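You operate a simulated robot arm through the tools that you are given. There is no shell and no other tool.

The job below is to be done with a simulated two-armed robot. You get a single attempt, and the scene is never put back.

Task
Clamp the orange capped block in the red vise; knock its cap home.
Fine: rubber mallet, laid back after; then ease the jaws and stand the block on the bench end. Set down upright: rubber mallet.
Where things are to end (x, y in the base frame): orange capped block within 0.06 m of [0.54, -0.32].

It is judged by the outcome, as a careful person would: the job done as asked, and still so three seconds after it is handed in. It fails if anything else is knocked over, pushed out of place, dropped, spilled or broken. Lids that push on must go on centred and level and be pressed home; caps that screw on are set level and turned clockwise until they are tight.

Robot
Two 7-joint arms with two-finger grippers on one trunk that stands fixed in place. Base frame: the origin is at the foot of the trunk, x ahead of it, y to its left, z up; the work surface is at about z = 0.87. Readings come in m, degrees, newtons and seconds.
The left shoulder is at [0.052, 0.216, 1.377], the right one opposite. With the tool pointing down near the work surface each hand reaches from about 0.12 to 0.8 m from the base axis, measured 20 degrees to its own side. Payload 3.43 kg a hand.
The TCP of each hand is the grasp point between the finger pads, 0.02 m short of the fingertips. In the tool frame z runs along the fingers and y along their closing line. The gripper opens to 0.124 m. The gripper's body begins 0.093 m behind the TCP.
Orientation is that of the tool frame in the base frame, as a unit quaternion [w, x, y, z]. With the fingers straight down and closing along the base's y, the tool's x points along the base's -x, its y along +y and its z along -z.

Tools
- The arms move only by the tool step_arm. It takes "left_commands", "right_commands" or both (then of equal length, played together; a hand with none holds still); each is one flat list of numbers, 7 for each row, row after row: the shift along the tool's x, y, z in mm, then the turn, a rotation vector about the tool's x, y, z in degrees, then the gripper command, from -1 (fully open) to 1 (shut), values between in proportion. In form: [tx, ty, tz, ax, ay, az, jaw, tx, ty, tz, ax, ay, az, jaw, ...]. A call has 1 to 20 rows; each row is the pose to reach, as a shift and turn from the pose commanded when the call began, along the tool's axes at that moment. Each row takes 0.2 s and may step no farther than 0.05 m and 8.6 degrees from the row before; otherwise, or with a gripper value out of range, the whole call is refused. Where a pose cannot be reached the arm comes as near as it can. A force on the tool above 90 N (or 10 N above the force at the start of the call, whichever is more), or a blocked arm, ends the call early, and 0.2 s more pass. The fingers move at their own pace (about 0.072 m/s each) and stop on an object; they squeeze with about 43 N. The grip force told is the motor's: it shows also when the fingers shut on nothing. Time passes only in rows, and 0.2 s behind the last, so rows that repeat a pose let the fingers close. It gives the time, the measured TCP pose, the force on the tool (base axes), the opening and the grip force at its end, in the units of the frame above (readings bear some noise), with the torque about the TCP (base axes, N m) and any sound that the robot's microphone picked up.
- Cameras (640 x 400 px; columns grow to the right, rows downward): "scene" is now at [0.1653, -0.0363, 1.5409]; the picture's right is [-0.21, -0.98, 0.00], its down [-0.62, 0.13, -0.78] and it looks along [0.76, -0.16, -0.63] (base axes); focal length 266 px, centre (320, 200). "left" rides on the left gripper at [0.082, -0.014, -0.14] in its tool frame; the picture's right is [0.17, 0.99, 0.00], its down [-0.83, 0.14, -0.54] and it looks along [-0.53, 0.09, 0.84] (tool axes); focal length 243 px, centre (320, 200). "right" rides on the right gripper at [0.082, 0.014, -0.14] in its tool frame; the picture's right is [-0.17, 0.99, 0.00], its down [-0.83, -0.14, -0.54] and it looks along [-0.53, -0.09, 0.84] (tool axes); focal length 243 px, centre (320, 200). There is no depth. A picture from a camera that has moved, and an enlarged one, comes with that camera's place and axes in the base frame and with its lens. The place of the scene camera against the robot may be out by one fixed shift of up to 0.025 m in any direction.
- snapshot(camera): a new picture of that camera. The clock stands still meanwhile.
- move_column(by): slides the trunk up (or, below 0, down) by that many m; the arms and the scene camera ride with it, the base frame stays. It gives what a move gives, with no picture.
- pan_tilt(pan, tilt): turns the head with the scene camera to pan (to the left, within 80 degrees either way) and tilt (down, from -29 to 69), counted from straight ahead of the robot. It gives what a move gives.
- close_up(camera, box): a new picture of the part [left, top, right, bottom] of that camera's present view, enlarged. The clock stands still meanwhile.
- finish_job(): hands the job in; it is judged then, once.

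Places have to be worked out from the pictures, the camera data and where the tool is seen. Open the grippers and draw the arms clear of the work before you hand the job in, unless the task says otherwise.

The tools are called after "Emit:" as name(argument=value, ...) on one line, values as JSON. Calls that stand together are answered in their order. step_arm: Moves the arms, as the interface text tells. Its arguments: {"type":"object","properties":{"left_commands":{"type":"array"},"right_commands":{"type":"array"}},"required":[]} The other tools are called the same way: move_column (by) slides the trunk up or down; pan_tilt (pan, tilt) turns the head that bears the scene camera; snapshot (camera) takes a picture; close_up (camera, box) takes an enlarged picture of a part of a camera's view; finish_job () hands the job in.

At the start:

```text
clock: 0.0
left_tool_pos: [0.5079, 0.0681, 1.3639]
left_tcp_rot: [0.0, 0.0, 1.0, 0.0]
left_force: [-0.8, 0.3, -0.4]
left_ft_torque: [0.04, 0.01, -0.01]
left_opening: 0.1243
left_finger_force: 0.0
right_tool_pos: [0.4661, -0.467, 1.3085]
right_tcp_rot: [0.0, 0.0, 1.0, 0.0]
right_force: [-0.2, 0.0, -1.2]
right_ft_torque: [0.0, 0.02, -0.02]
right_opening: 0.124
right_finger_force: 0.1
trunk travel left (down, up): [-0.525, 0.066]
head pan, tilt: [-12.2, 39.2]
```

scene: 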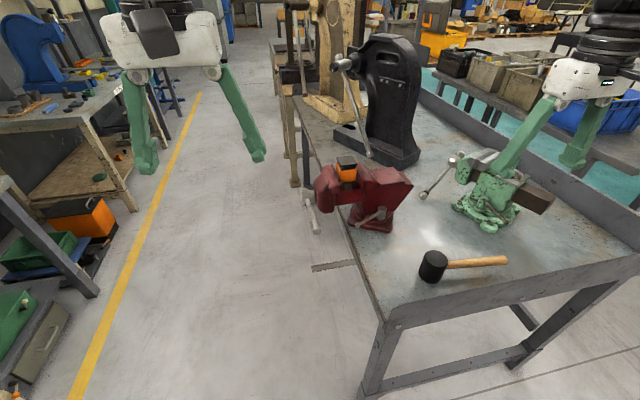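
right: 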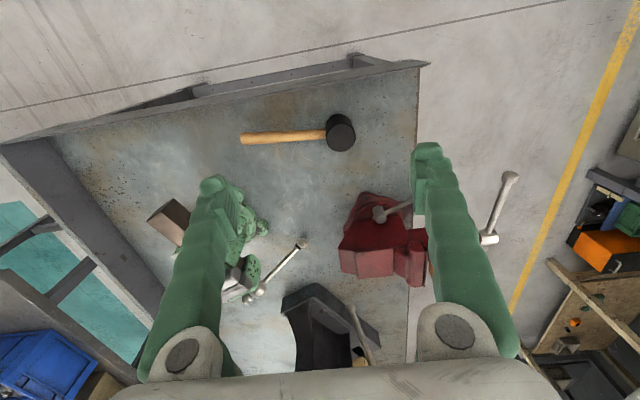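
left: 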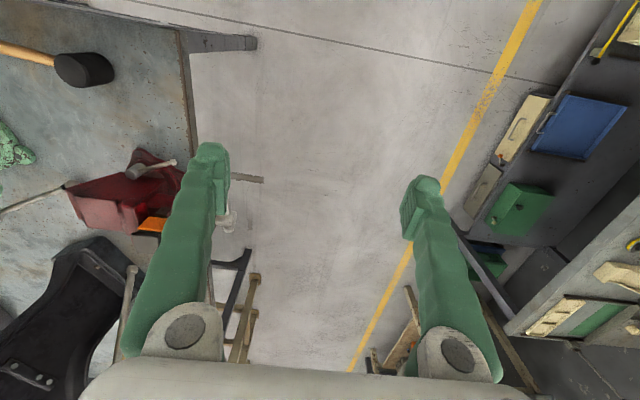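

The scene shows a red vise with an orange capped block at its jaws, a rubber mallet lying on the bench to the right, and a green vise and a black object further off. I take enlarged pictures first to see the vise, the block and the mallet.

Emit:
close_up(camera="scene", box=[280, 130, 440, 250])

Emit:
close_up(camera="scene", box=[380, 200, 540, 320])

Emit:
close_up(camera="left", box=[40, 120, 260, 260])

Emit:
close_up(camera="right", box=[300, 100, 540, 300])

```text
3.33 times, centred on (360, 190) of scene
camera zoom: at [0.1653, -0.0363, 1.5409], right [-0.21, -0.98, 0.0], down [-0.62, 0.13, -0.78], along [0.76, -0.16, -0.63], focal length 887 px, centre (187, 233)
```

zoom: 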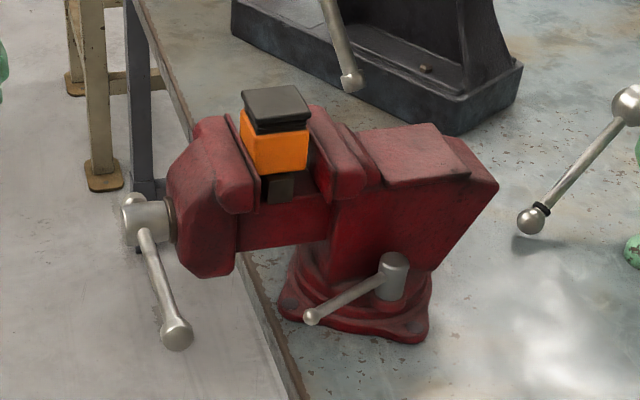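

```text
3.33 times, centred on (460, 260) of scene
camera zoom: at [0.1653, -0.0363, 1.5409], right [-0.21, -0.98, 0.0], down [-0.62, 0.13, -0.78], along [0.76, -0.16, -0.63], focal length 887 px, centre (-147, 0)
```

zoom: 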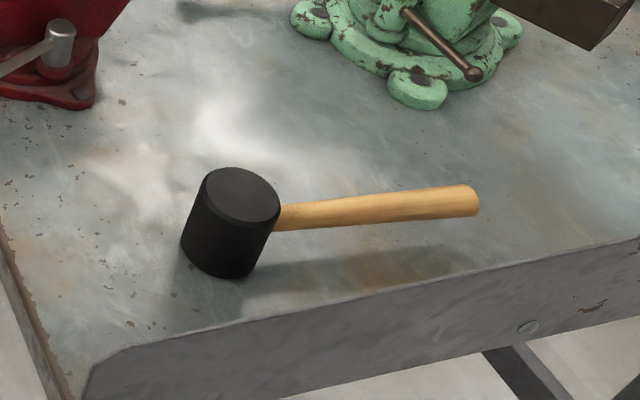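

```text
2.86 times, centred on (150, 190) of left
camera zoom: at [0.4275, 0.0537, 1.504], right [-0.17, 0.99, 0.0], down [0.83, 0.14, 0.54], along [0.53, 0.09, -0.84], focal length 693 px, centre (806, 229)
```

zoom: 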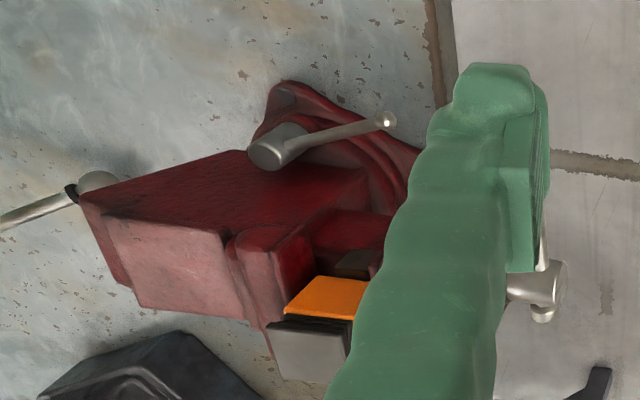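

```text
2.00 times, centred on (420, 200) of right
camera zoom: at [0.3843, -0.4531, 1.4481], right [0.17, 0.99, 0.0], down [0.83, -0.14, 0.54], along [0.53, -0.09, -0.84], focal length 485 px, centre (120, 200)
```

zoom: 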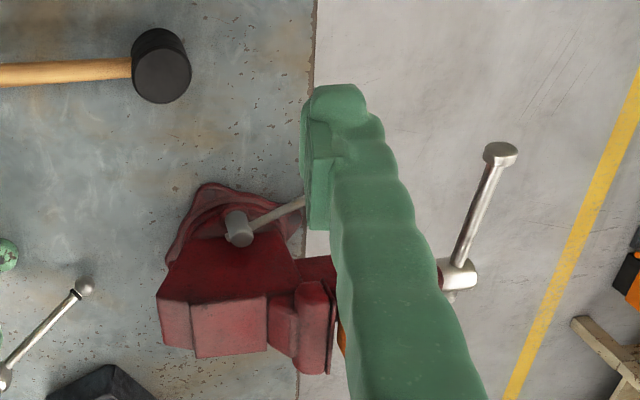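

The bar of the vise screw looks to sit near (0.65…0.81, -0.13, 1.03) and to point toward the robot. I move the left hand so that its camera looks straight at the vise, clear of everything, at its present height.

Emit:
step_arm(left_commands=[-8, -45, 0, 0, 0, 0, -1, -16, -90, 0, 0, 0, 0, -1, -24, -135, 0, 0, 0, 0, -1, -32, -180, 0, 0, 0, 0, -1, -32, -200, 0, 0, 0, 0, -1])

Emit:
snapshot(camera="left")

Emit:
snapshot(camera="scene")

```text
clock: 0.8
left_tool_pos: [0.5527, -0.0159, 1.4518]
left_tcp_rot: [-0.006, -0.035, 0.989, -0.144]
left_force: [0.9, 0.3, 0.1]
left_ft_torque: [-0.08, 0.0, 0.01]
left_opening: 0.124
left_finger_force: 0.0
left hand out of reach, approached as far as the arm can: row 4
right_tool_pos: [0.4659, -0.4626, 1.3108]
right_tcp_rot: [0.001, 0.0, 1.0, -0.001]
right_force: [-0.3, 0.4, 0.3]
right_ft_torque: [-0.05, -0.02, -0.01]
right_opening: 0.124
right_finger_force: 0.0
trunk travel left (down, up): [-0.525, 0.066]
head pan, tilt: [-12.2, 39.2]
stopped in row 4 (left hand): the arm was blocked; the commanded pose is now the measured one
```

```text
taken
camera left: at [0.473, 0.0049, 1.5907], right [-0.23, 0.93, -0.28], down [0.82, 0.34, 0.46], along [0.52, -0.12, -0.84], focal length 243 px, centre (320, 200)
```

left: 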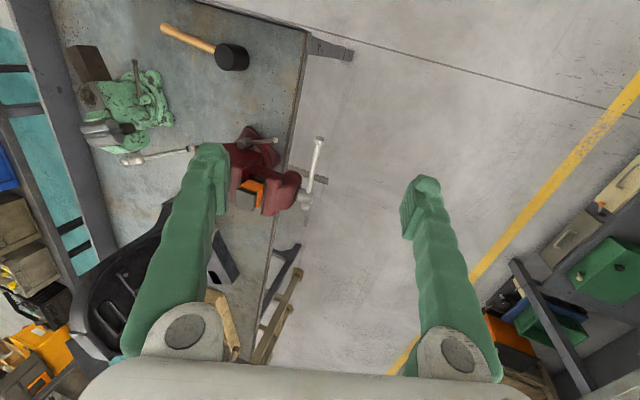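

```text
taken
camera scene: at [0.1647, -0.0314, 1.541], right [-0.21, -0.98, 0.0], down [-0.62, 0.13, -0.78], along [0.76, -0.17, -0.63], focal length 266 px, centre (320, 200)
```

scene: 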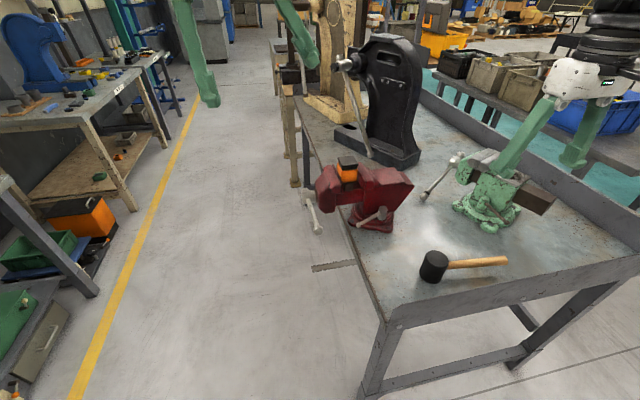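

The left arm stopped short up there: it rose and tilted at its reach limit, with nothing touched. I bring it back level and lower, then lower the trunk so both arms work nearer shoulder height.

Emit:
step_arm(left_commands=[-1, 19, 29, -5.5, 0, 1.3, -1, -3, 38, 58, -11, -0.5, 2.6, -1, -4, 57, 87, -16.5, -0.7, 4, -1])

Emit:
move_column(by=-0.15)

```text
clock: 1.8
left_tool_pos: [0.5462, -0.0009, 1.382]
left_tcp_rot: [0.002, 0.01, 0.999, -0.046]
left_force: [0.3, -0.3, -0.2]
left_ft_torque: [0.02, -0.01, -0.03]
left_opening: 0.1241
left_finger_force: 0.1
right_tool_pos: [0.4652, -0.4656, 1.3087]
right_tcp_rot: [0.0, 0.001, 1.0, 0.0]
right_force: [-0.2, 0.9, -0.5]
right_ft_torque: [0.0, 0.0, 0.0]
right_opening: 0.1238
right_finger_force: 0.0
trunk travel left (down, up): [-0.525, 0.066]
head pan, tilt: [-12.2, 39.2]
stopped in row 3 (left hand): the arm was blocked; the commanded pose is now the measured one
```

```text
clock: 3.6
left_tool_pos: [0.5454, -0.0034, 1.2294]
left_tcp_rot: [0.004, 0.013, 0.999, -0.044]
left_force: [0.6, -0.3, -0.2]
left_ft_torque: [-0.02, 0.0, 0.03]
left_opening: 0.124
left_finger_force: 0.0
right_tool_pos: [0.4674, -0.4668, 1.1577]
right_tcp_rot: [0.001, 0.001, 1.0, 0.0]
right_force: [0.2, 0.2, -0.5]
right_ft_torque: [0.02, 0.01, 0.0]
right_opening: 0.1241
right_finger_force: 0.1
trunk travel left (down, up): [-0.375, 0.216]
head pan, tilt: [-12.2, 39.2]
```

The trunk is down by 0.15 m and both arms are free. I look again from all three cameras.

Emit:
snapshot(camera="scene")

Emit:
snapshot(camera="left")

Emit:
snapshot(camera="right")

```text
taken
camera scene: at [0.2259, -0.036, 1.3758], right [-0.21, -0.98, 0.0], down [-0.62, 0.13, -0.78], along [0.76, -0.16, -0.63], focal length 266 px, centre (320, 200)
```

scene: 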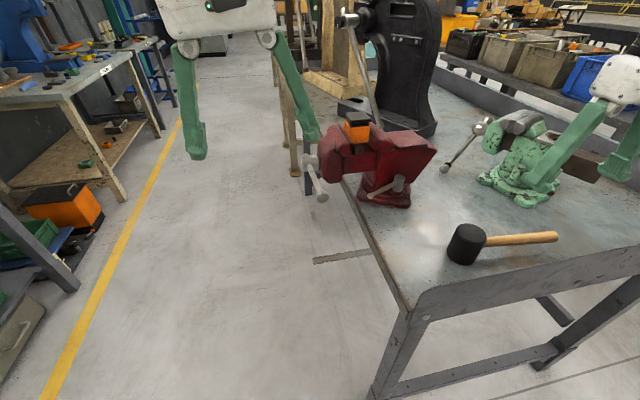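

```text
taken
camera left: at [0.464, -0.0036, 1.3701], right [-0.14, 0.99, -0.09], down [0.83, 0.17, 0.53], along [0.54, 0.0, -0.84], focal length 243 px, centre (320, 200)
```

left: 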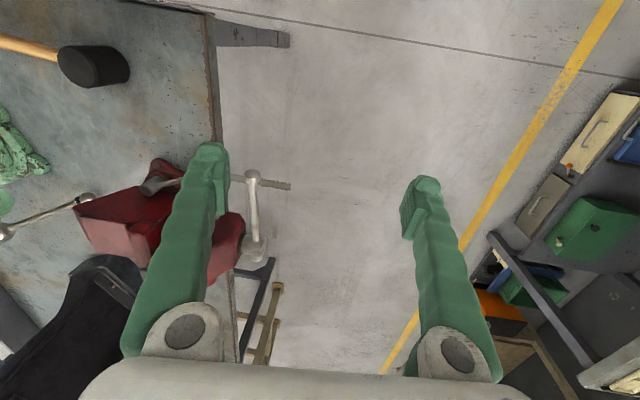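

```text
taken
camera right: at [0.3839, -0.453, 1.2984], right [0.17, 0.99, 0.0], down [0.83, -0.14, 0.54], along [0.53, -0.09, -0.84], focal length 243 px, centre (320, 200)
```

right: 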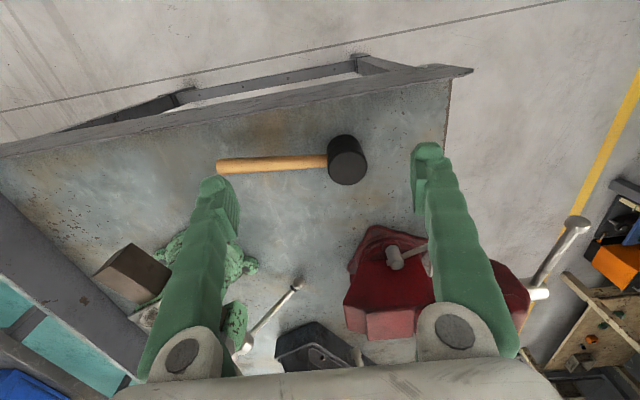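

The scene camera now has a closer view of the vise; I enlarge the vise and block to judge the jaw gap, cap and handle.

Emit:
close_up(camera="scene", box=[296, 90, 456, 215])

Emit:
close_up(camera="scene", box=[326, 100, 396, 150])

Emit:
close_up(camera="right", box=[330, 210, 600, 350])

```text
3.20 times, centred on (376, 152) of scene
camera zoom: at [0.2259, -0.036, 1.3758], right [-0.21, -0.98, 0.0], down [-0.62, 0.13, -0.78], along [0.76, -0.16, -0.63], focal length 851 px, centre (141, 352)
```

zoom: 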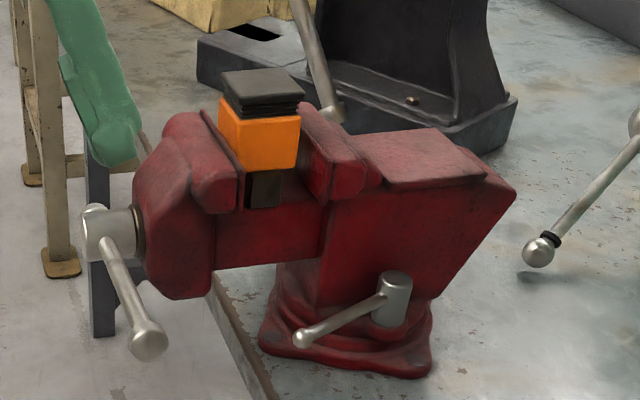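

```text
8.00 times, centred on (361, 125) of scene
camera zoom: at [0.2259, -0.036, 1.3758], right [-0.21, -0.98, 0.0], down [-0.62, 0.13, -0.78], along [0.76, -0.16, -0.63], focal length 2128 px, centre (-8, 800)
```

zoom: 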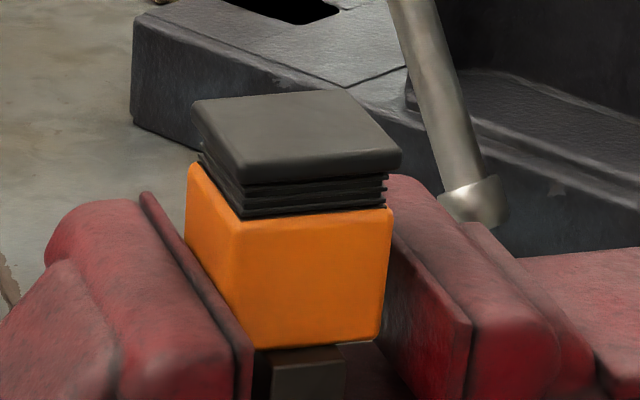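

```text
2.37 times, centred on (465, 280) of right
camera zoom: at [0.3839, -0.453, 1.2984], right [0.17, 0.99, 0.0], down [0.83, -0.14, 0.54], along [0.53, -0.09, -0.84], focal length 575 px, centre (-24, 10)
```

zoom: 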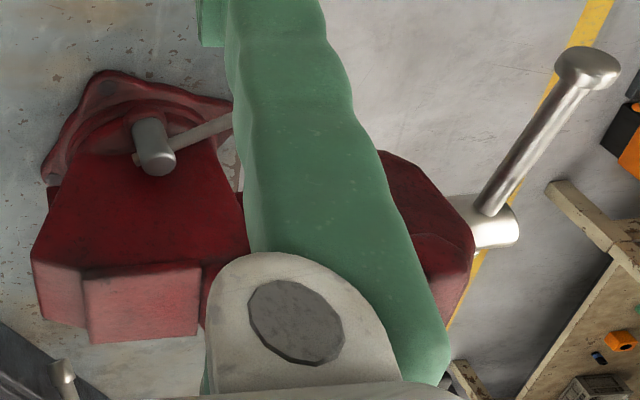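

The block stands on a dark spacer between the open jaws, with the cap's ribs still out. I move the left hand aside and bring the right hand up in front of the vise, so its camera sees block and jaws between the fingers.

Emit:
step_arm(left_commands=[0, 30, 0, -2, 0, 0, -1, 0, 60, 0, -4, 0, -1, -1, 0, 90, 0, -5, 0.5, -1.5, -1, 0, 120, 0, -5, 0.5, -1.5, -1, 0, 120, 0, -5, 0.5, -1.5, -1, 0, 120, 0, -5, 0.5, -1.5, -1], right_commands=[0, 0, -30, 0, 0, 0, -1, -6, 40, -60, 0, 0, 0, -1, -12, 80, -80, 0, 0, 0, -1, -20, 125, -100, 0, 0, 0, -1, -27, 170, -100, 0, 0, 0, -1, -33, 215, -100, 0, 0, 0, -1])

Emit:
snapshot(camera="right")

Emit:
snapshot(camera="left")

```text
refused: row 2 steps farther than a row can; nothing moved
```

```text
taken
camera right: at [0.3839, -0.453, 1.2984], right [0.17, 0.99, 0.0], down [0.83, -0.14, 0.54], along [0.53, -0.09, -0.84], focal length 243 px, centre (320, 200)
```

right: 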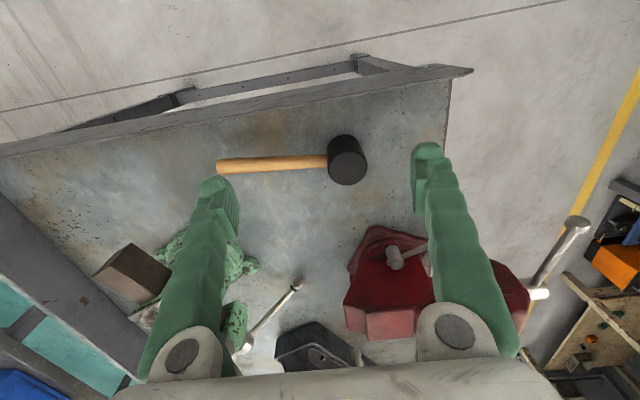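

```text
taken
camera left: at [0.464, -0.0036, 1.3701], right [-0.14, 0.99, -0.09], down [0.83, 0.17, 0.53], along [0.54, 0.0, -0.84], focal length 243 px, centre (320, 200)
```

left: 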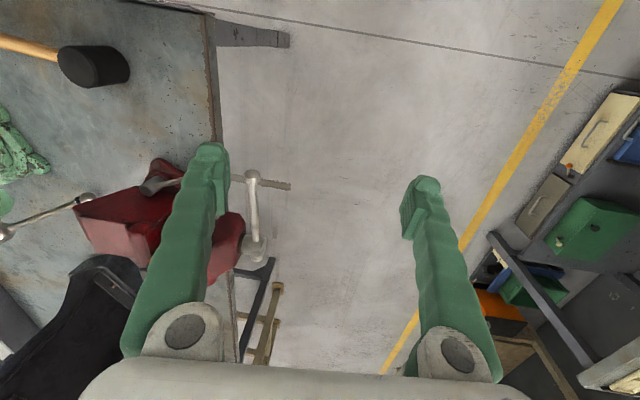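

One row of that stepped 50.4 mm, so nothing moved; I resend it with smaller steps.

Emit:
step_arm(left_commands=[0, 30, 0, -2, 0, 0, -1, 0, 60, 0, -4, 0, -1, -1, 0, 90, 0, -5, 0.5, -1.5, -1, 0, 120, 0, -5, 0.5, -1.5, -1, 0, 120, 0, -5, 0.5, -1.5, -1, 0, 120, 0, -5, 0.5, -1.5, -1, 0, 120, 0, -5, 0.5, -1.5, -1], right_commands=[0, 0, -40, 0, 0, 0, -1, -5, 35, -65, 0, 0, 0, -1, -10, 70, -85, 0, 0, 0, -1, -16, 105, -100, 0, 0, 0, -1, -22, 145, -100, 0, 0, 0, -1, -28, 185, -100, 0, 0, 0, -1, -33, 215, -100, 0, 0, 0, -1])

Emit:
snapshot(camera="right")

Emit:
snapshot(camera="scene")

```text
clock: 5.2
left_tool_pos: [0.5507, 0.1148, 1.1967]
left_tcp_rot: [-0.001, 0.0, 1.0, -0.001]
left_force: [-0.1, -0.6, -1.0]
left_ft_torque: [-0.01, 0.02, 0.02]
left_opening: 0.1244
left_finger_force: 0.1
left hand out of reach, approached as far as the arm can: row 1, 2, 3, 4, 5, 6, 7
right_tool_pos: [0.4716, -0.2758, 1.2263]
right_tcp_rot: [0.004, 0.0, 1.0, 0.005]
right_force: [-0.6, -0.1, -0.2]
right_ft_torque: [-0.01, -0.05, 0.0]
right_opening: 0.124
right_finger_force: 0.0
right hand out of reach, approached as far as the arm can: row 4, 5, 6, 7
trunk travel left (down, up): [-0.375, 0.216]
head pan, tilt: [-12.2, 39.2]
```

```text
taken
camera right: at [0.3896, -0.2646, 1.3656], right [0.17, 0.99, 0.01], down [0.83, -0.15, 0.55], along [0.54, -0.08, -0.84], focal length 243 px, centre (320, 200)
```

right: 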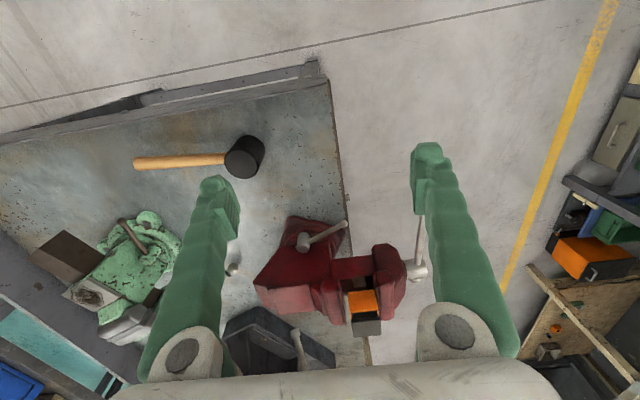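

```text
taken
camera scene: at [0.2263, -0.036, 1.3757], right [-0.21, -0.98, 0.0], down [-0.62, 0.13, -0.78], along [0.76, -0.16, -0.63], focal length 266 px, centre (320, 200)
```

scene: 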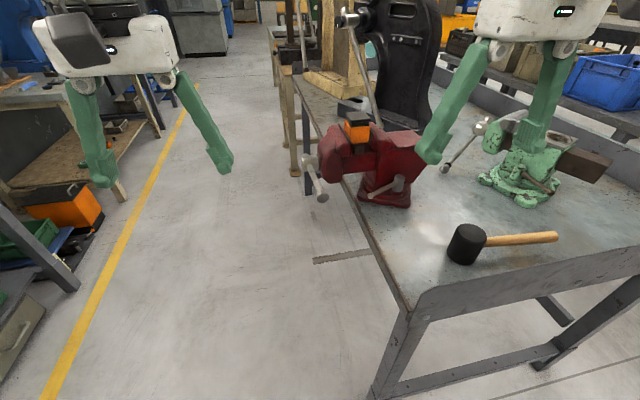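

The right camera now sees the block squarely between the jaws. I enlarge it to measure block, jaws and handle.

Emit:
close_up(camera="right", box=[240, 200, 440, 350])

Emit:
close_up(camera="right", box=[120, 120, 280, 200])

Emit:
close_up(camera="scene", box=[430, 200, 590, 300])

```text
2.67 times, centred on (340, 275) of right
camera zoom: at [0.3896, -0.2646, 1.3656], right [0.17, 0.99, 0.01], down [0.83, -0.15, 0.55], along [0.54, -0.08, -0.84], focal length 647 px, centre (267, 0)
```

zoom: 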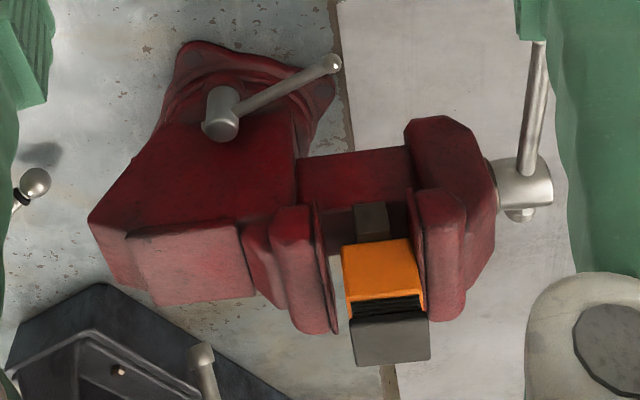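

```text
4.00 times, centred on (200, 160) of right
camera zoom: at [0.3896, -0.2646, 1.3656], right [0.17, 0.99, 0.01], down [0.83, -0.15, 0.55], along [0.54, -0.08, -0.84], focal length 970 px, centre (800, 360)
```

zoom: 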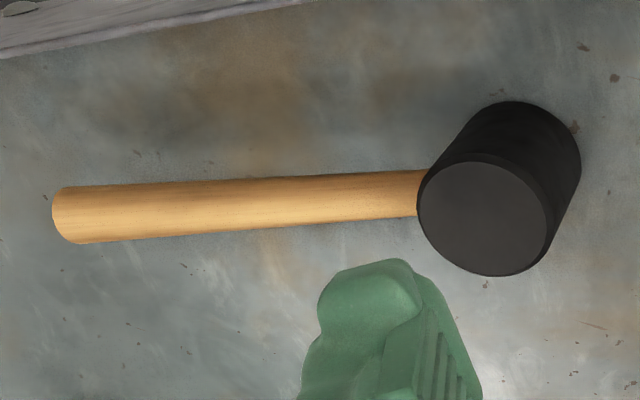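

```text
4.00 times, centred on (510, 250) of scene
camera zoom: at [0.2263, -0.036, 1.3757], right [-0.21, -0.98, 0.0], down [-0.62, 0.13, -0.78], along [0.76, -0.16, -0.63], focal length 1064 px, centre (-440, 0)
```

zoom: 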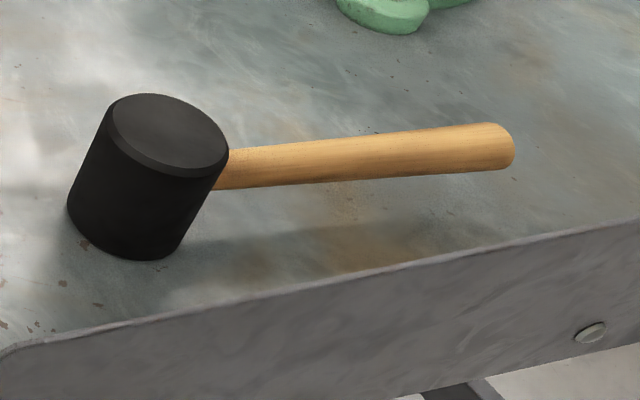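

Cap top centre works out at about (0.812, -0.252, 1.134); the orange body is about 47 mm wide in a gap of about 64 mm. The screw axis is near x 0.81, z 1.03, with the bar running to x 0.653 at y -0.131. I draw the right hand back and pitch the left hand 45° forward toward the bar.

Emit:
step_arm(left_commands=[-5, -15, 10, 0, -7.5, 0, -1, -10, -30, 20, 0, -15, 0, -1, -15, -45, 30, 0, -22.5, 0, -1, -20, -60, 40, 0, -30, 0, -1, -25, -80, 50, 0, -37.5, 0, -1, -30, -100, 60, 0, -45, 0, -1, -30, -115, 60, 0, -45, 0, -1, -30, -115, 60, 0, -45, 0, -1], right_commands=[0, -30, 10, 0, 0, 0, -1, 0, -60, 20, 0, 0, 0, -1, 0, -90, 30, 0, 0, 0, -1, 0, -120, 40, 0, 0, 0, -1, 0, -150, 50, 0, 0, 0, -1, 0, -180, 50, 0, 0, 0, -1, 0, -180, 50, 0, 0, 0, -1, 0, -180, 50, 0, 0, 0, -1])

Emit:
snapshot(camera="left")

Emit:
snapshot(camera="scene")

```text
clock: 7.0
left_tool_pos: [0.711, 0.0191, 1.1669]
left_tcp_rot: [0.38, 0.002, 0.925, 0.001]
left_force: [-0.2, 0.8, 0.0]
left_ft_torque: [-0.02, -0.02, -0.01]
left_opening: 0.1239
left_finger_force: 0.0
left hand out of reach, approached as far as the arm can: row 2, 3, 4, 5, 6, 7, 8
right_tool_pos: [0.4721, -0.4584, 1.1779]
right_tcp_rot: [0.0, 0.001, 1.0, 0.0]
right_force: [-0.1, 0.2, -1.1]
right_ft_torque: [0.02, 0.05, 0.04]
right_opening: 0.1242
right_finger_force: 0.1
trunk travel left (down, up): [-0.375, 0.216]
head pan, tilt: [-12.2, 39.2]
```

```text
taken
camera left: at [0.5559, 0.0047, 1.2067], right [-0.12, 0.99, -0.11], down [0.21, 0.14, 0.97], along [0.97, 0.09, -0.22], focal length 243 px, centre (320, 200)
```

left: 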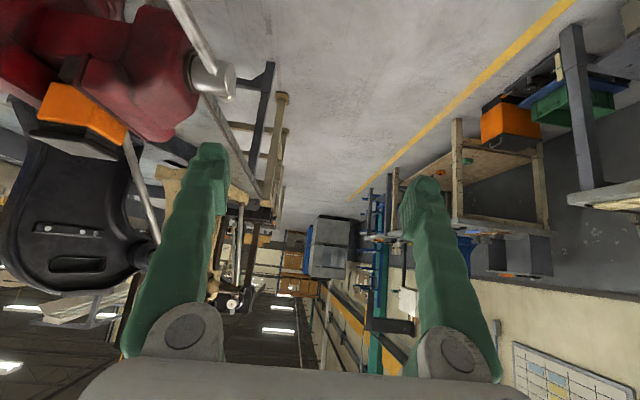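

```text
taken
camera scene: at [0.2267, -0.0375, 1.3756], right [-0.21, -0.98, 0.0], down [-0.62, 0.13, -0.77], along [0.76, -0.16, -0.63], focal length 266 px, centre (320, 200)
```

scene: 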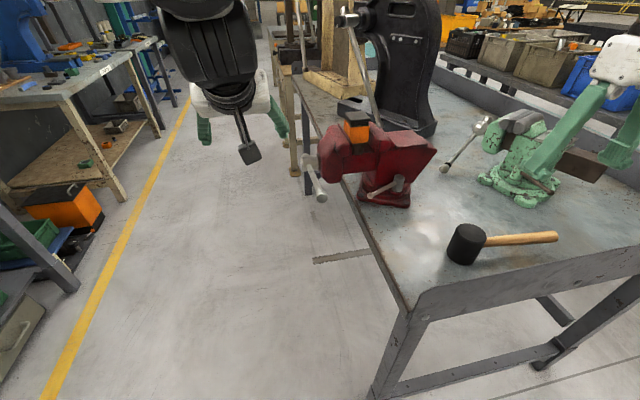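

The pitched pose so near and high is not reachable at this trunk height (the hand went to x 0.71 instead, clear of everything). I raise the trunk 0.10 m to ease the wrist and then bring the left hand down and over to a standoff behind the bar.

Emit:
move_column(by=0.1)

Emit:
step_arm(left_commands=[22, 0, 10, 0, 0, 0, -1, 45, -20, 20, 0, 0, 0, -1, 70, -45, 30, 0, 0, 0, -1, 95, -70, 35, 0, 0, 0, -1, 120, -100, 35, 0, 0, 0, -1, 145, -125, 35, 0, 0, 0, -1, 172, -150, 35, 0, 0, 0, -1, 172, -150, 35, 0, 0, 0, -1])

Emit:
snapshot(camera="left")

Emit:
snapshot(camera="scene")

```text
clock: 8.3
left_tool_pos: [0.7038, 0.0154, 1.2671]
left_tcp_rot: [0.381, -0.001, 0.924, 0.002]
left_force: [0.3, 1.1, 0.3]
left_ft_torque: [-0.01, -0.02, -0.01]
left_opening: 0.124
left_finger_force: 0.1
right_tool_pos: [0.4717, -0.4575, 1.2768]
right_tcp_rot: [0.0, 0.001, 1.0, 0.0]
right_force: [0.9, 0.3, -0.4]
right_ft_torque: [-0.02, -0.02, 0.02]
right_opening: 0.1244
right_finger_force: 0.2
trunk travel left (down, up): [-0.475, 0.116]
head pan, tilt: [-12.2, 39.2]
```

```text
clock: 10.1
left_tool_pos: [0.716, -0.0826, 1.1391]
left_tcp_rot: [0.383, -0.071, 0.921, 0.0]
left_force: [0.5, -1.3, -0.8]
left_ft_torque: [-0.01, -0.04, 0.02]
left_opening: 0.1239
left_finger_force: 0.1
left hand out of reach, approached as far as the arm can: row 2, 3, 4, 5, 6, 7, 8
right_tool_pos: [0.4714, -0.458, 1.2774]
right_tcp_rot: [0.0, 0.0, 1.0, 0.0]
right_force: [0.2, 0.1, -0.1]
right_ft_torque: [0.02, 0.0, 0.05]
right_opening: 0.1241
right_finger_force: 0.1
trunk travel left (down, up): [-0.475, 0.116]
head pan, tilt: [-12.2, 39.2]
stopped in row 8 (left hand): the arm was blocked; the commanded pose is now the measured one
```

```text
taken
camera left: at [0.5642, -0.1161, 1.1794], right [-0.25, 0.95, -0.17], down [0.18, 0.22, 0.96], along [0.95, 0.21, -0.23], focal length 243 px, centre (320, 200)
```

left: 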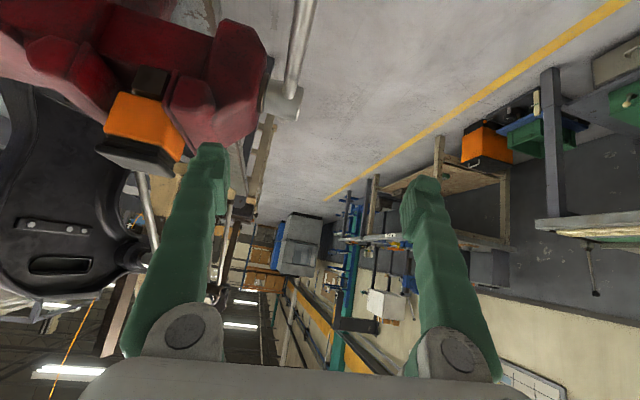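

```text
taken
camera scene: at [0.1944, -0.0373, 1.4813], right [-0.21, -0.98, 0.0], down [-0.62, 0.13, -0.78], along [0.76, -0.16, -0.63], focal length 266 px, centre (320, 200)
```

scene: 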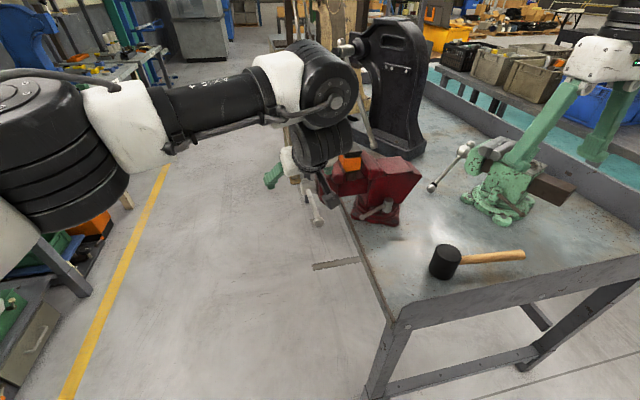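

The left arm cannot turn its hand that way across the body; its forearm comes in from the left. Better: point the left fingers along -y at the bar, so turning the screw is mostly a wrist roll. I draw it back to y≈0.10 while turning it to that attitude.

Emit:
step_arm(left_commands=[4, 16, 0, 7.1, 3.5, -2.4, -1, 7, 32, 0, 14.1, 7, -4.8, -1, 11, 48, 0, 21.2, 10.5, -7.2, -1, 14, 64, 0, 28.2, 13.9, -9.6, -1, 18, 80, 0, 35.3, 17.4, -12, -1, 22, 96, 0, 42.4, 20.9, -14.3, -1, 25, 111, 0, 49.4, 24.4, -16.7, -1, 29, 127, 0, 56.5, 27.9, -19.1, -1, 32, 143, 0, 63.5, 31.4, -21.5, -1, 36, 159, 0, 70.6, 34.8, -23.9, -1, 40, 175, -1, 77.6, 38.3, -26.3, -1, 43, 191, -1, 84.7, 41.8, -28.7, -1, 43, 191, -1, 84.7, 41.8, -28.7, -1])

Emit:
snapshot(camera="scene")

Emit:
snapshot(camera="left")

```text
clock: 12.9
left_tool_pos: [0.6601, 0.1005, 1.0971]
left_tcp_rot: [-0.002, 0.001, 0.708, -0.707]
left_force: [-0.9, -0.2, -0.4]
left_ft_torque: [0.03, -0.01, 0.01]
left_opening: 0.1241
left_finger_force: 0.1
right_tool_pos: [0.4708, -0.4565, 1.2781]
right_tcp_rot: [0.001, 0.0, 1.0, 0.0]
right_force: [-0.6, -0.6, 0.4]
right_ft_torque: [0.01, -0.05, 0.0]
right_opening: 0.124
right_finger_force: 0.0
trunk travel left (down, up): [-0.475, 0.116]
head pan, tilt: [-12.2, 39.2]
```

```text
taken
camera scene: at [0.1947, -0.0364, 1.4813], right [-0.21, -0.98, 0.0], down [-0.62, 0.13, -0.78], along [0.76, -0.16, -0.63], focal length 266 px, centre (320, 200)
```

scene: 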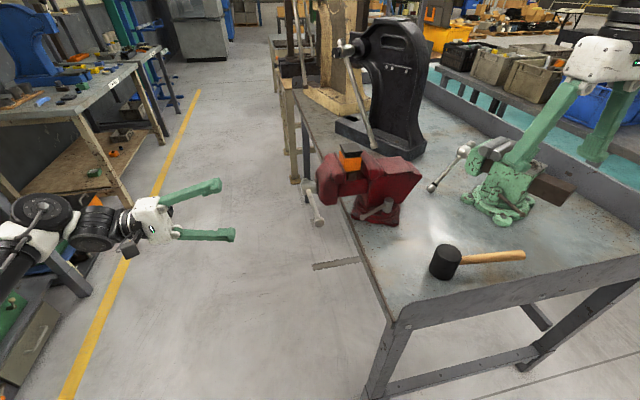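

```text
taken
camera left: at [0.5802, 0.2385, 1.1115], right [-0.17, 0.0, -0.99], down [0.83, 0.54, -0.14], along [0.53, -0.84, -0.09], focal length 243 px, centre (320, 200)
```

left: 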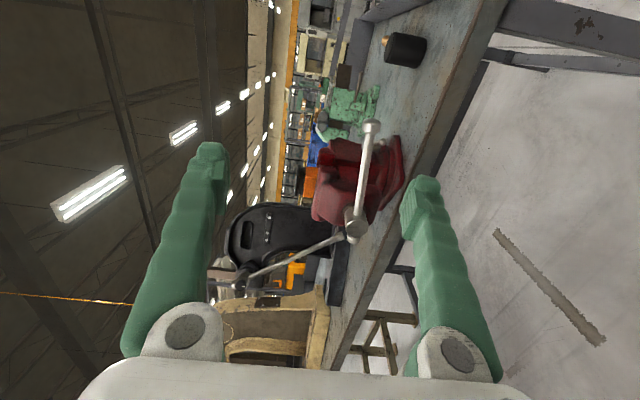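

The left hand stands as planned, fingers along -y. I enlarge its view of the handle to measure bar and hub exactly.

Emit:
close_up(camera="left", box=[290, 100, 430, 260])

Emit:
close_up(camera="scene", box=[290, 130, 430, 240])

```text
2.50 times, centred on (360, 180) of left
camera zoom: at [0.5802, 0.2385, 1.1115], right [-0.17, 0.0, -0.99], down [0.83, 0.54, -0.14], along [0.53, -0.84, -0.09], focal length 606 px, centre (220, 250)
```

zoom: 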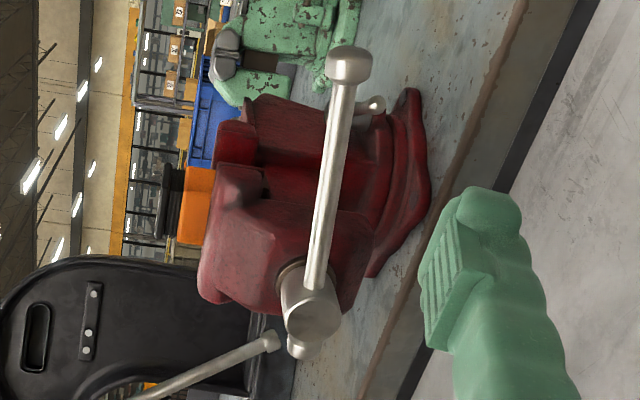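

```text
3.64 times, centred on (360, 185) of scene
camera zoom: at [0.1947, -0.0364, 1.4813], right [-0.21, -0.98, 0.0], down [-0.62, 0.13, -0.78], along [0.76, -0.16, -0.63], focal length 968 px, centre (174, 254)
```

zoom: 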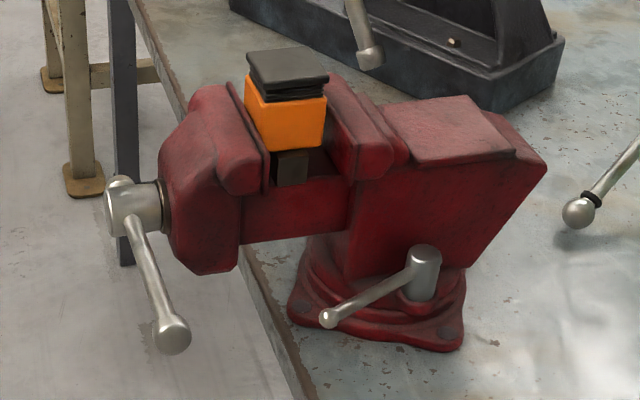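

Comparing the left and right hand cameras (the scene camera is off about +0.014 in y), I now place the hub at (0.841, -0.121, 1.000), the bar's ball end at (0.667, -0.117, 1.016) and the cap top at (0.853, -0.253, 1.113). I bring the left fingers around the bar near x 0.70, open, first lining up and then going in.

Emit:
step_arm(left_commands=[-10, 20, 25, 0, 0, 0, -1, -20, 40, 50, 0, 0, 0, -1, -30, 60, 75, 0, 0, 0, -1, -40, 83, 100, 0, 0, 0, -1, -40, 83, 130, 0, 0, 0, -1, -40, 83, 130, 0, 0, 0, -1])

Emit:
snapshot(camera="left")

Emit:
close_up(camera="scene", box=[240, 130, 400, 240])

```text
clock: 14.3
left_tool_pos: [0.7008, -0.0293, 1.0124]
left_tcp_rot: [-0.001, 0.001, 0.708, -0.706]
left_force: [0.1, -0.5, 0.1]
left_ft_torque: [-0.01, -0.04, 0.01]
left_opening: 0.124
left_finger_force: 0.1
right_tool_pos: [0.472, -0.4572, 1.2784]
right_tcp_rot: [0.0, 0.001, 1.0, -0.001]
right_force: [-0.5, -0.2, -0.3]
right_ft_torque: [-0.04, -0.03, -0.04]
right_opening: 0.1242
right_finger_force: 0.1
trunk travel left (down, up): [-0.475, 0.116]
head pan, tilt: [-12.2, 39.2]
```

```text
taken
camera left: at [0.6208, 0.1094, 1.0264], right [-0.17, 0.0, -0.99], down [0.83, 0.54, -0.14], along [0.53, -0.84, -0.09], focal length 243 px, centre (320, 200)
```

left: 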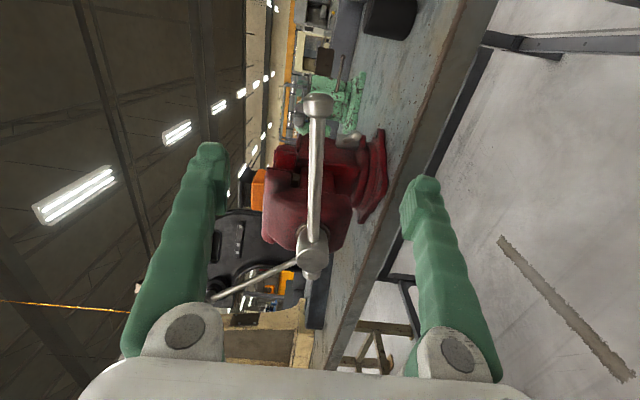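

```text
3.64 times, centred on (320, 185) of scene
camera zoom: at [0.1953, -0.0361, 1.4812], right [-0.21, -0.98, 0.0], down [-0.62, 0.13, -0.78], along [0.76, -0.16, -0.63], focal length 968 px, centre (320, 254)
```

zoom: 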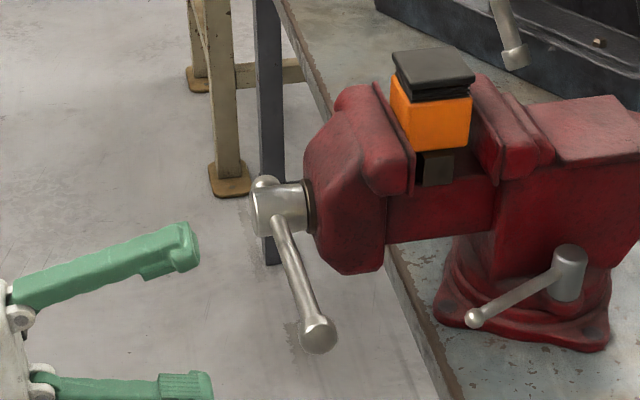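

The bar lies centred between the left fingers, at about z 1.015 near x 0.70. I go in 90 mm and close on it.

Emit:
step_arm(left_commands=[0, -1, 25, 0, 0, 0, -1, 0, -2, 50, 0, 0, 0, -1, 0, -3, 75, 0, 0, 0, -1, 0, -3, 90, 0, 0, 0, -1, 0, -3, 90, 0, 0, 0, -0.2, 0, -3, 90, 0, 0, 0, 0.5, 0, -3, 90, 0, 0, 0, 1, 0, -3, 90, 0, 0, 0, 1, 0, -3, 90, 0, 0, 0, 1, 0, -3, 90, 0, 0, 0, 1])

Emit:
snapshot(camera="left")

Emit:
close_up(camera="scene", box=[260, 120, 420, 240])

```text
clock: 16.5
left_tool_pos: [0.6998, -0.1209, 1.0156]
left_tcp_rot: [-0.003, -0.001, 0.709, -0.705]
left_force: [-3.3, -1.8, -8.1]
left_ft_torque: [-0.02, 1.19, 0.01]
left_opening: 0.009
left_finger_force: 42.4
right_tool_pos: [0.4714, -0.4581, 1.2781]
right_tcp_rot: [0.001, 0.0, 1.0, 0.0]
right_force: [-0.2, -0.1, 0.6]
right_ft_torque: [-0.06, -0.01, 0.0]
right_opening: 0.1242
right_finger_force: 0.1
trunk travel left (down, up): [-0.475, 0.116]
head pan, tilt: [-12.2, 39.2]
```

```text
taken
camera left: at [0.62, 0.018, 1.0298], right [-0.17, 0.01, -0.99], down [0.83, 0.54, -0.14], along [0.53, -0.84, -0.1], focal length 243 px, centre (320, 200)
```

left: 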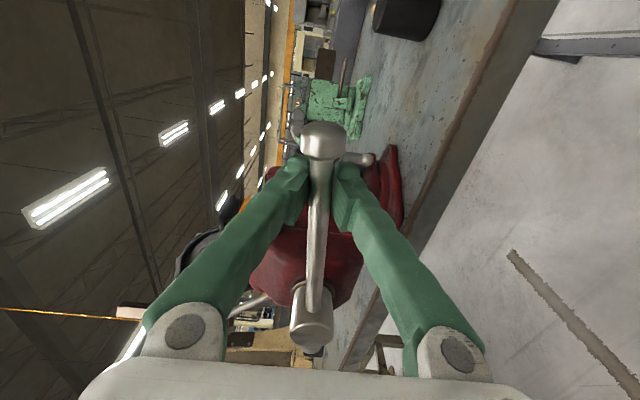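

```text
3.33 times, centred on (340, 180) of scene
camera zoom: at [0.1959, -0.0368, 1.481], right [-0.21, -0.98, 0.0], down [-0.62, 0.13, -0.77], along [0.76, -0.16, -0.63], focal length 887 px, centre (253, 267)
```

zoom: 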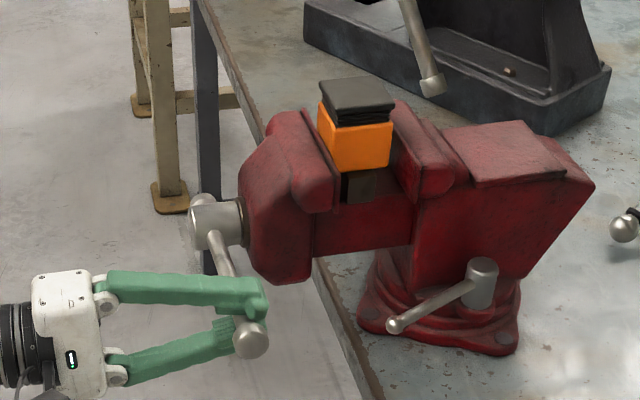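

The left hand holds the bar (opening 9 mm). I swing it down about 20° along its arc—clockwise seen from the handle end—and read the forces and the jaw.

Emit:
step_arm(left_commands=[0.5, 6, 0, 0, 0, 0, 1, 0.9, 12.4, 0, 0, 0, 0, 1, 0.9, 18.6, 0, 0, 0, 1, 1, 0.8, 24.8, 0, 0, 0, 3, 1, 0.2, 31, 0, 0, 0, 5.5, 1, -0.4, 37.3, 0, 0, 0, 8, 1, -1.5, 43.4, 0, 0, 0, 10.5, 1, -2.6, 49.5, 0, 0, 0, 13, 1, -2.6, 49.5, 0, 0, 0, 13, 1])

Emit:
close_up(camera="scene", box=[260, 120, 420, 240])

Emit:
snapshot(camera="left")

```text
clock: 18.5
left_tool_pos: [0.7027, -0.1233, 0.9666]
left_tcp_rot: [0.079, 0.081, 0.704, -0.701]
left_force: [6.6, -23.5, -0.9]
left_ft_torque: [0.02, 0.26, -0.04]
left_opening: 0.0058
left_finger_force: 39.6
right_tool_pos: [0.472, -0.4608, 1.2766]
right_tcp_rot: [0.0, 0.0, 1.0, 0.001]
right_force: [0.0, -0.2, 0.1]
right_ft_torque: [0.02, 0.01, -0.01]
right_opening: 0.1242
right_finger_force: 0.1
trunk travel left (down, up): [-0.475, 0.116]
head pan, tilt: [-12.2, 39.2]
```

```text
3.33 times, centred on (340, 180) of scene
camera zoom: at [0.1962, -0.0397, 1.4811], right [-0.21, -0.98, 0.0], down [-0.62, 0.14, -0.77], along [0.76, -0.16, -0.63], focal length 887 px, centre (253, 267)
```

zoom: 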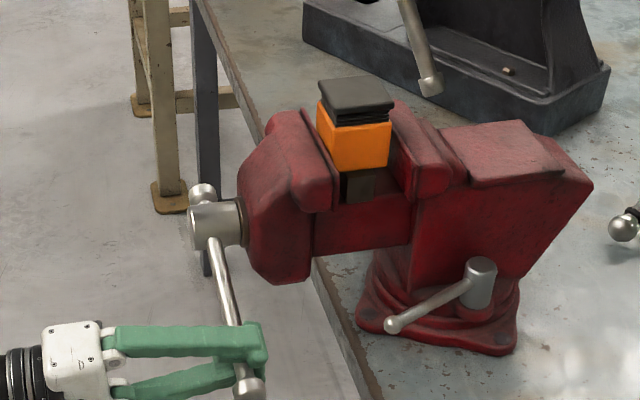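

```text
taken
camera left: at [0.6214, 0.016, 0.9625], right [0.06, 0.01, -1.0], down [0.84, 0.54, 0.05], along [0.54, -0.84, 0.03], focal length 243 px, centre (320, 200)
```

left: 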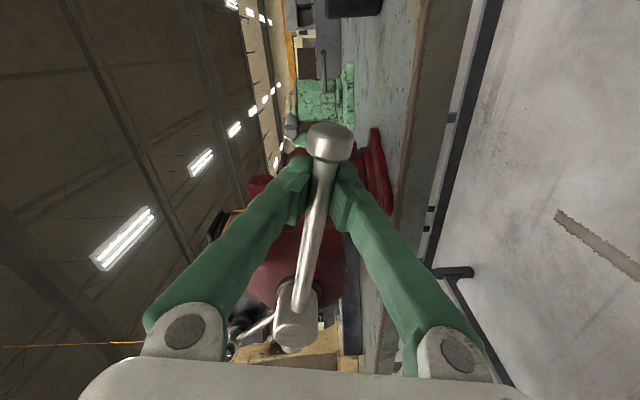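

The bar turned about 20° with little torque, while a 23 N inward drag shows the screw is advancing toward -y. I take sharp pictures of the jaws as a baseline before turning on.

Emit:
close_up(camera="scene", box=[300, 135, 380, 190])

Emit:
close_up(camera="scene", box=[285, 150, 345, 195])

```text
7.27 times, centred on (340, 162) of scene
camera zoom: at [0.1962, -0.0397, 1.4811], right [-0.21, -0.98, 0.0], down [-0.62, 0.14, -0.77], along [0.76, -0.16, -0.63], focal length 1935 px, centre (174, 473)
```

zoom: 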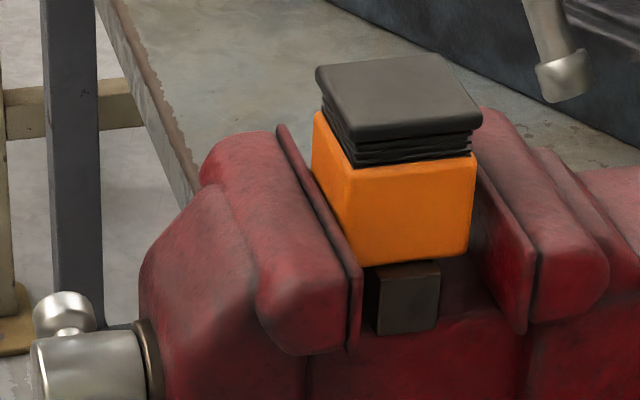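

```text
8.89 times, centred on (315, 172) of scene
camera zoom: at [0.1962, -0.0397, 1.4811], right [-0.21, -0.98, 0.0], down [-0.62, 0.14, -0.77], along [0.76, -0.16, -0.63], focal length 2365 px, centre (364, 444)
```

zoom: 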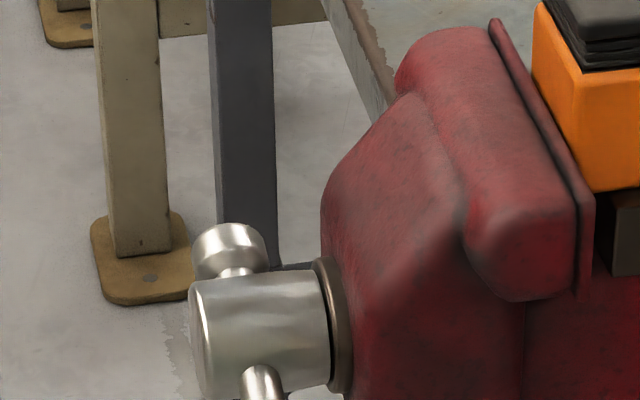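

To reach the lower half of the turn I need the shoulders lower. I let go of the bar, back off along +y, lower the trunk 0.2 m and come back up to the bar.

Emit:
step_arm(left_commands=[0, 0, 0, 0, 0, 0, 0.3, 0, 0, 0, 0, 0, 0, -0.4, 0, 0, 0, 0, 0, 0, -1, 0, 0, 0, 0, 0, 0, -1, 0, 0, -25, 0, 0, 0, -1, 0, 0, -50, 0, 0, 0, -1, 0, 0, -80, 0, 0, 0, -1, 0, 0, -80, 0, 0, 0, -1])

Emit:
move_column(by=-0.2)

Emit:
snapshot(camera="left")

Emit:
snapshot(camera="scene")

```text
clock: 20.3
left_tool_pos: [0.7029, -0.0394, 0.9683]
left_tcp_rot: [0.078, 0.081, 0.703, -0.702]
left_force: [0.1, -0.7, 0.2]
left_ft_torque: [0.03, 0.01, -0.03]
left_opening: 0.124
left_finger_force: 0.0
right_tool_pos: [0.4718, -0.4574, 1.2774]
right_tcp_rot: [0.0, -0.001, 1.0, 0.0]
right_force: [0.3, -0.3, 0.3]
right_ft_torque: [-0.02, 0.05, -0.01]
right_opening: 0.1238
right_finger_force: 0.1
trunk travel left (down, up): [-0.475, 0.116]
head pan, tilt: [-12.2, 39.2]
```

```text
clock: 22.5
left_tool_pos: [0.7027, -0.0389, 0.7674]
left_tcp_rot: [0.078, 0.081, 0.703, -0.702]
left_force: [-0.3, -0.5, -0.4]
left_ft_torque: [0.03, 0.02, 0.04]
left_opening: 0.1239
left_finger_force: 0.1
right_tool_pos: [0.472, -0.4576, 1.0781]
right_tcp_rot: [0.001, 0.001, 1.0, 0.0]
right_force: [-0.5, -0.1, -1.1]
right_ft_torque: [0.03, 0.0, 0.03]
right_opening: 0.124
right_finger_force: 0.1
trunk travel left (down, up): [-0.275, 0.316]
head pan, tilt: [-12.2, 39.2]
```

```text
taken
camera left: at [0.6213, 0.099, 0.7632], right [0.06, 0.0, -1.0], down [0.84, 0.54, 0.05], along [0.54, -0.84, 0.03], focal length 243 px, centre (320, 200)
```

left: 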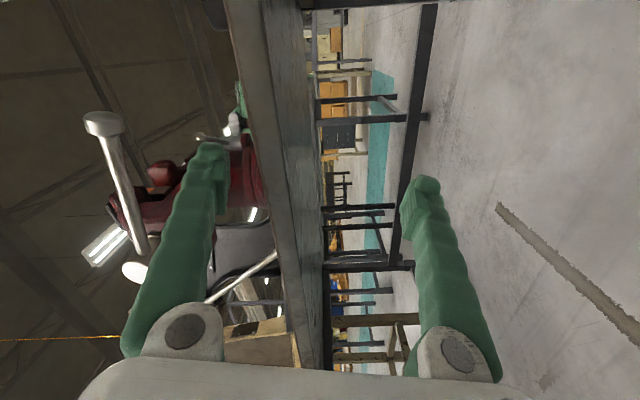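

```text
taken
camera scene: at [0.2509, -0.0363, 1.2766], right [-0.21, -0.98, 0.0], down [-0.62, 0.13, -0.78], along [0.76, -0.16, -0.63], focal length 266 px, centre (320, 200)
```

scene: 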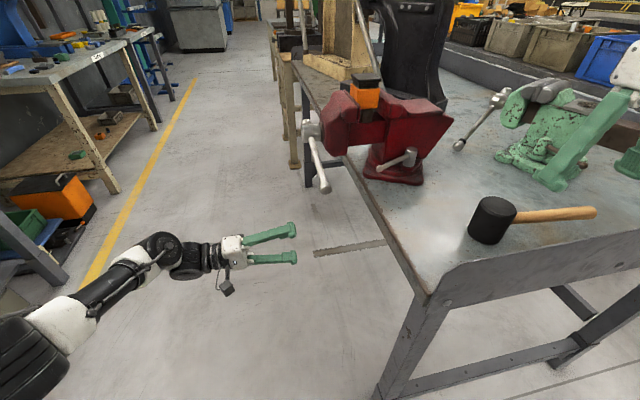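

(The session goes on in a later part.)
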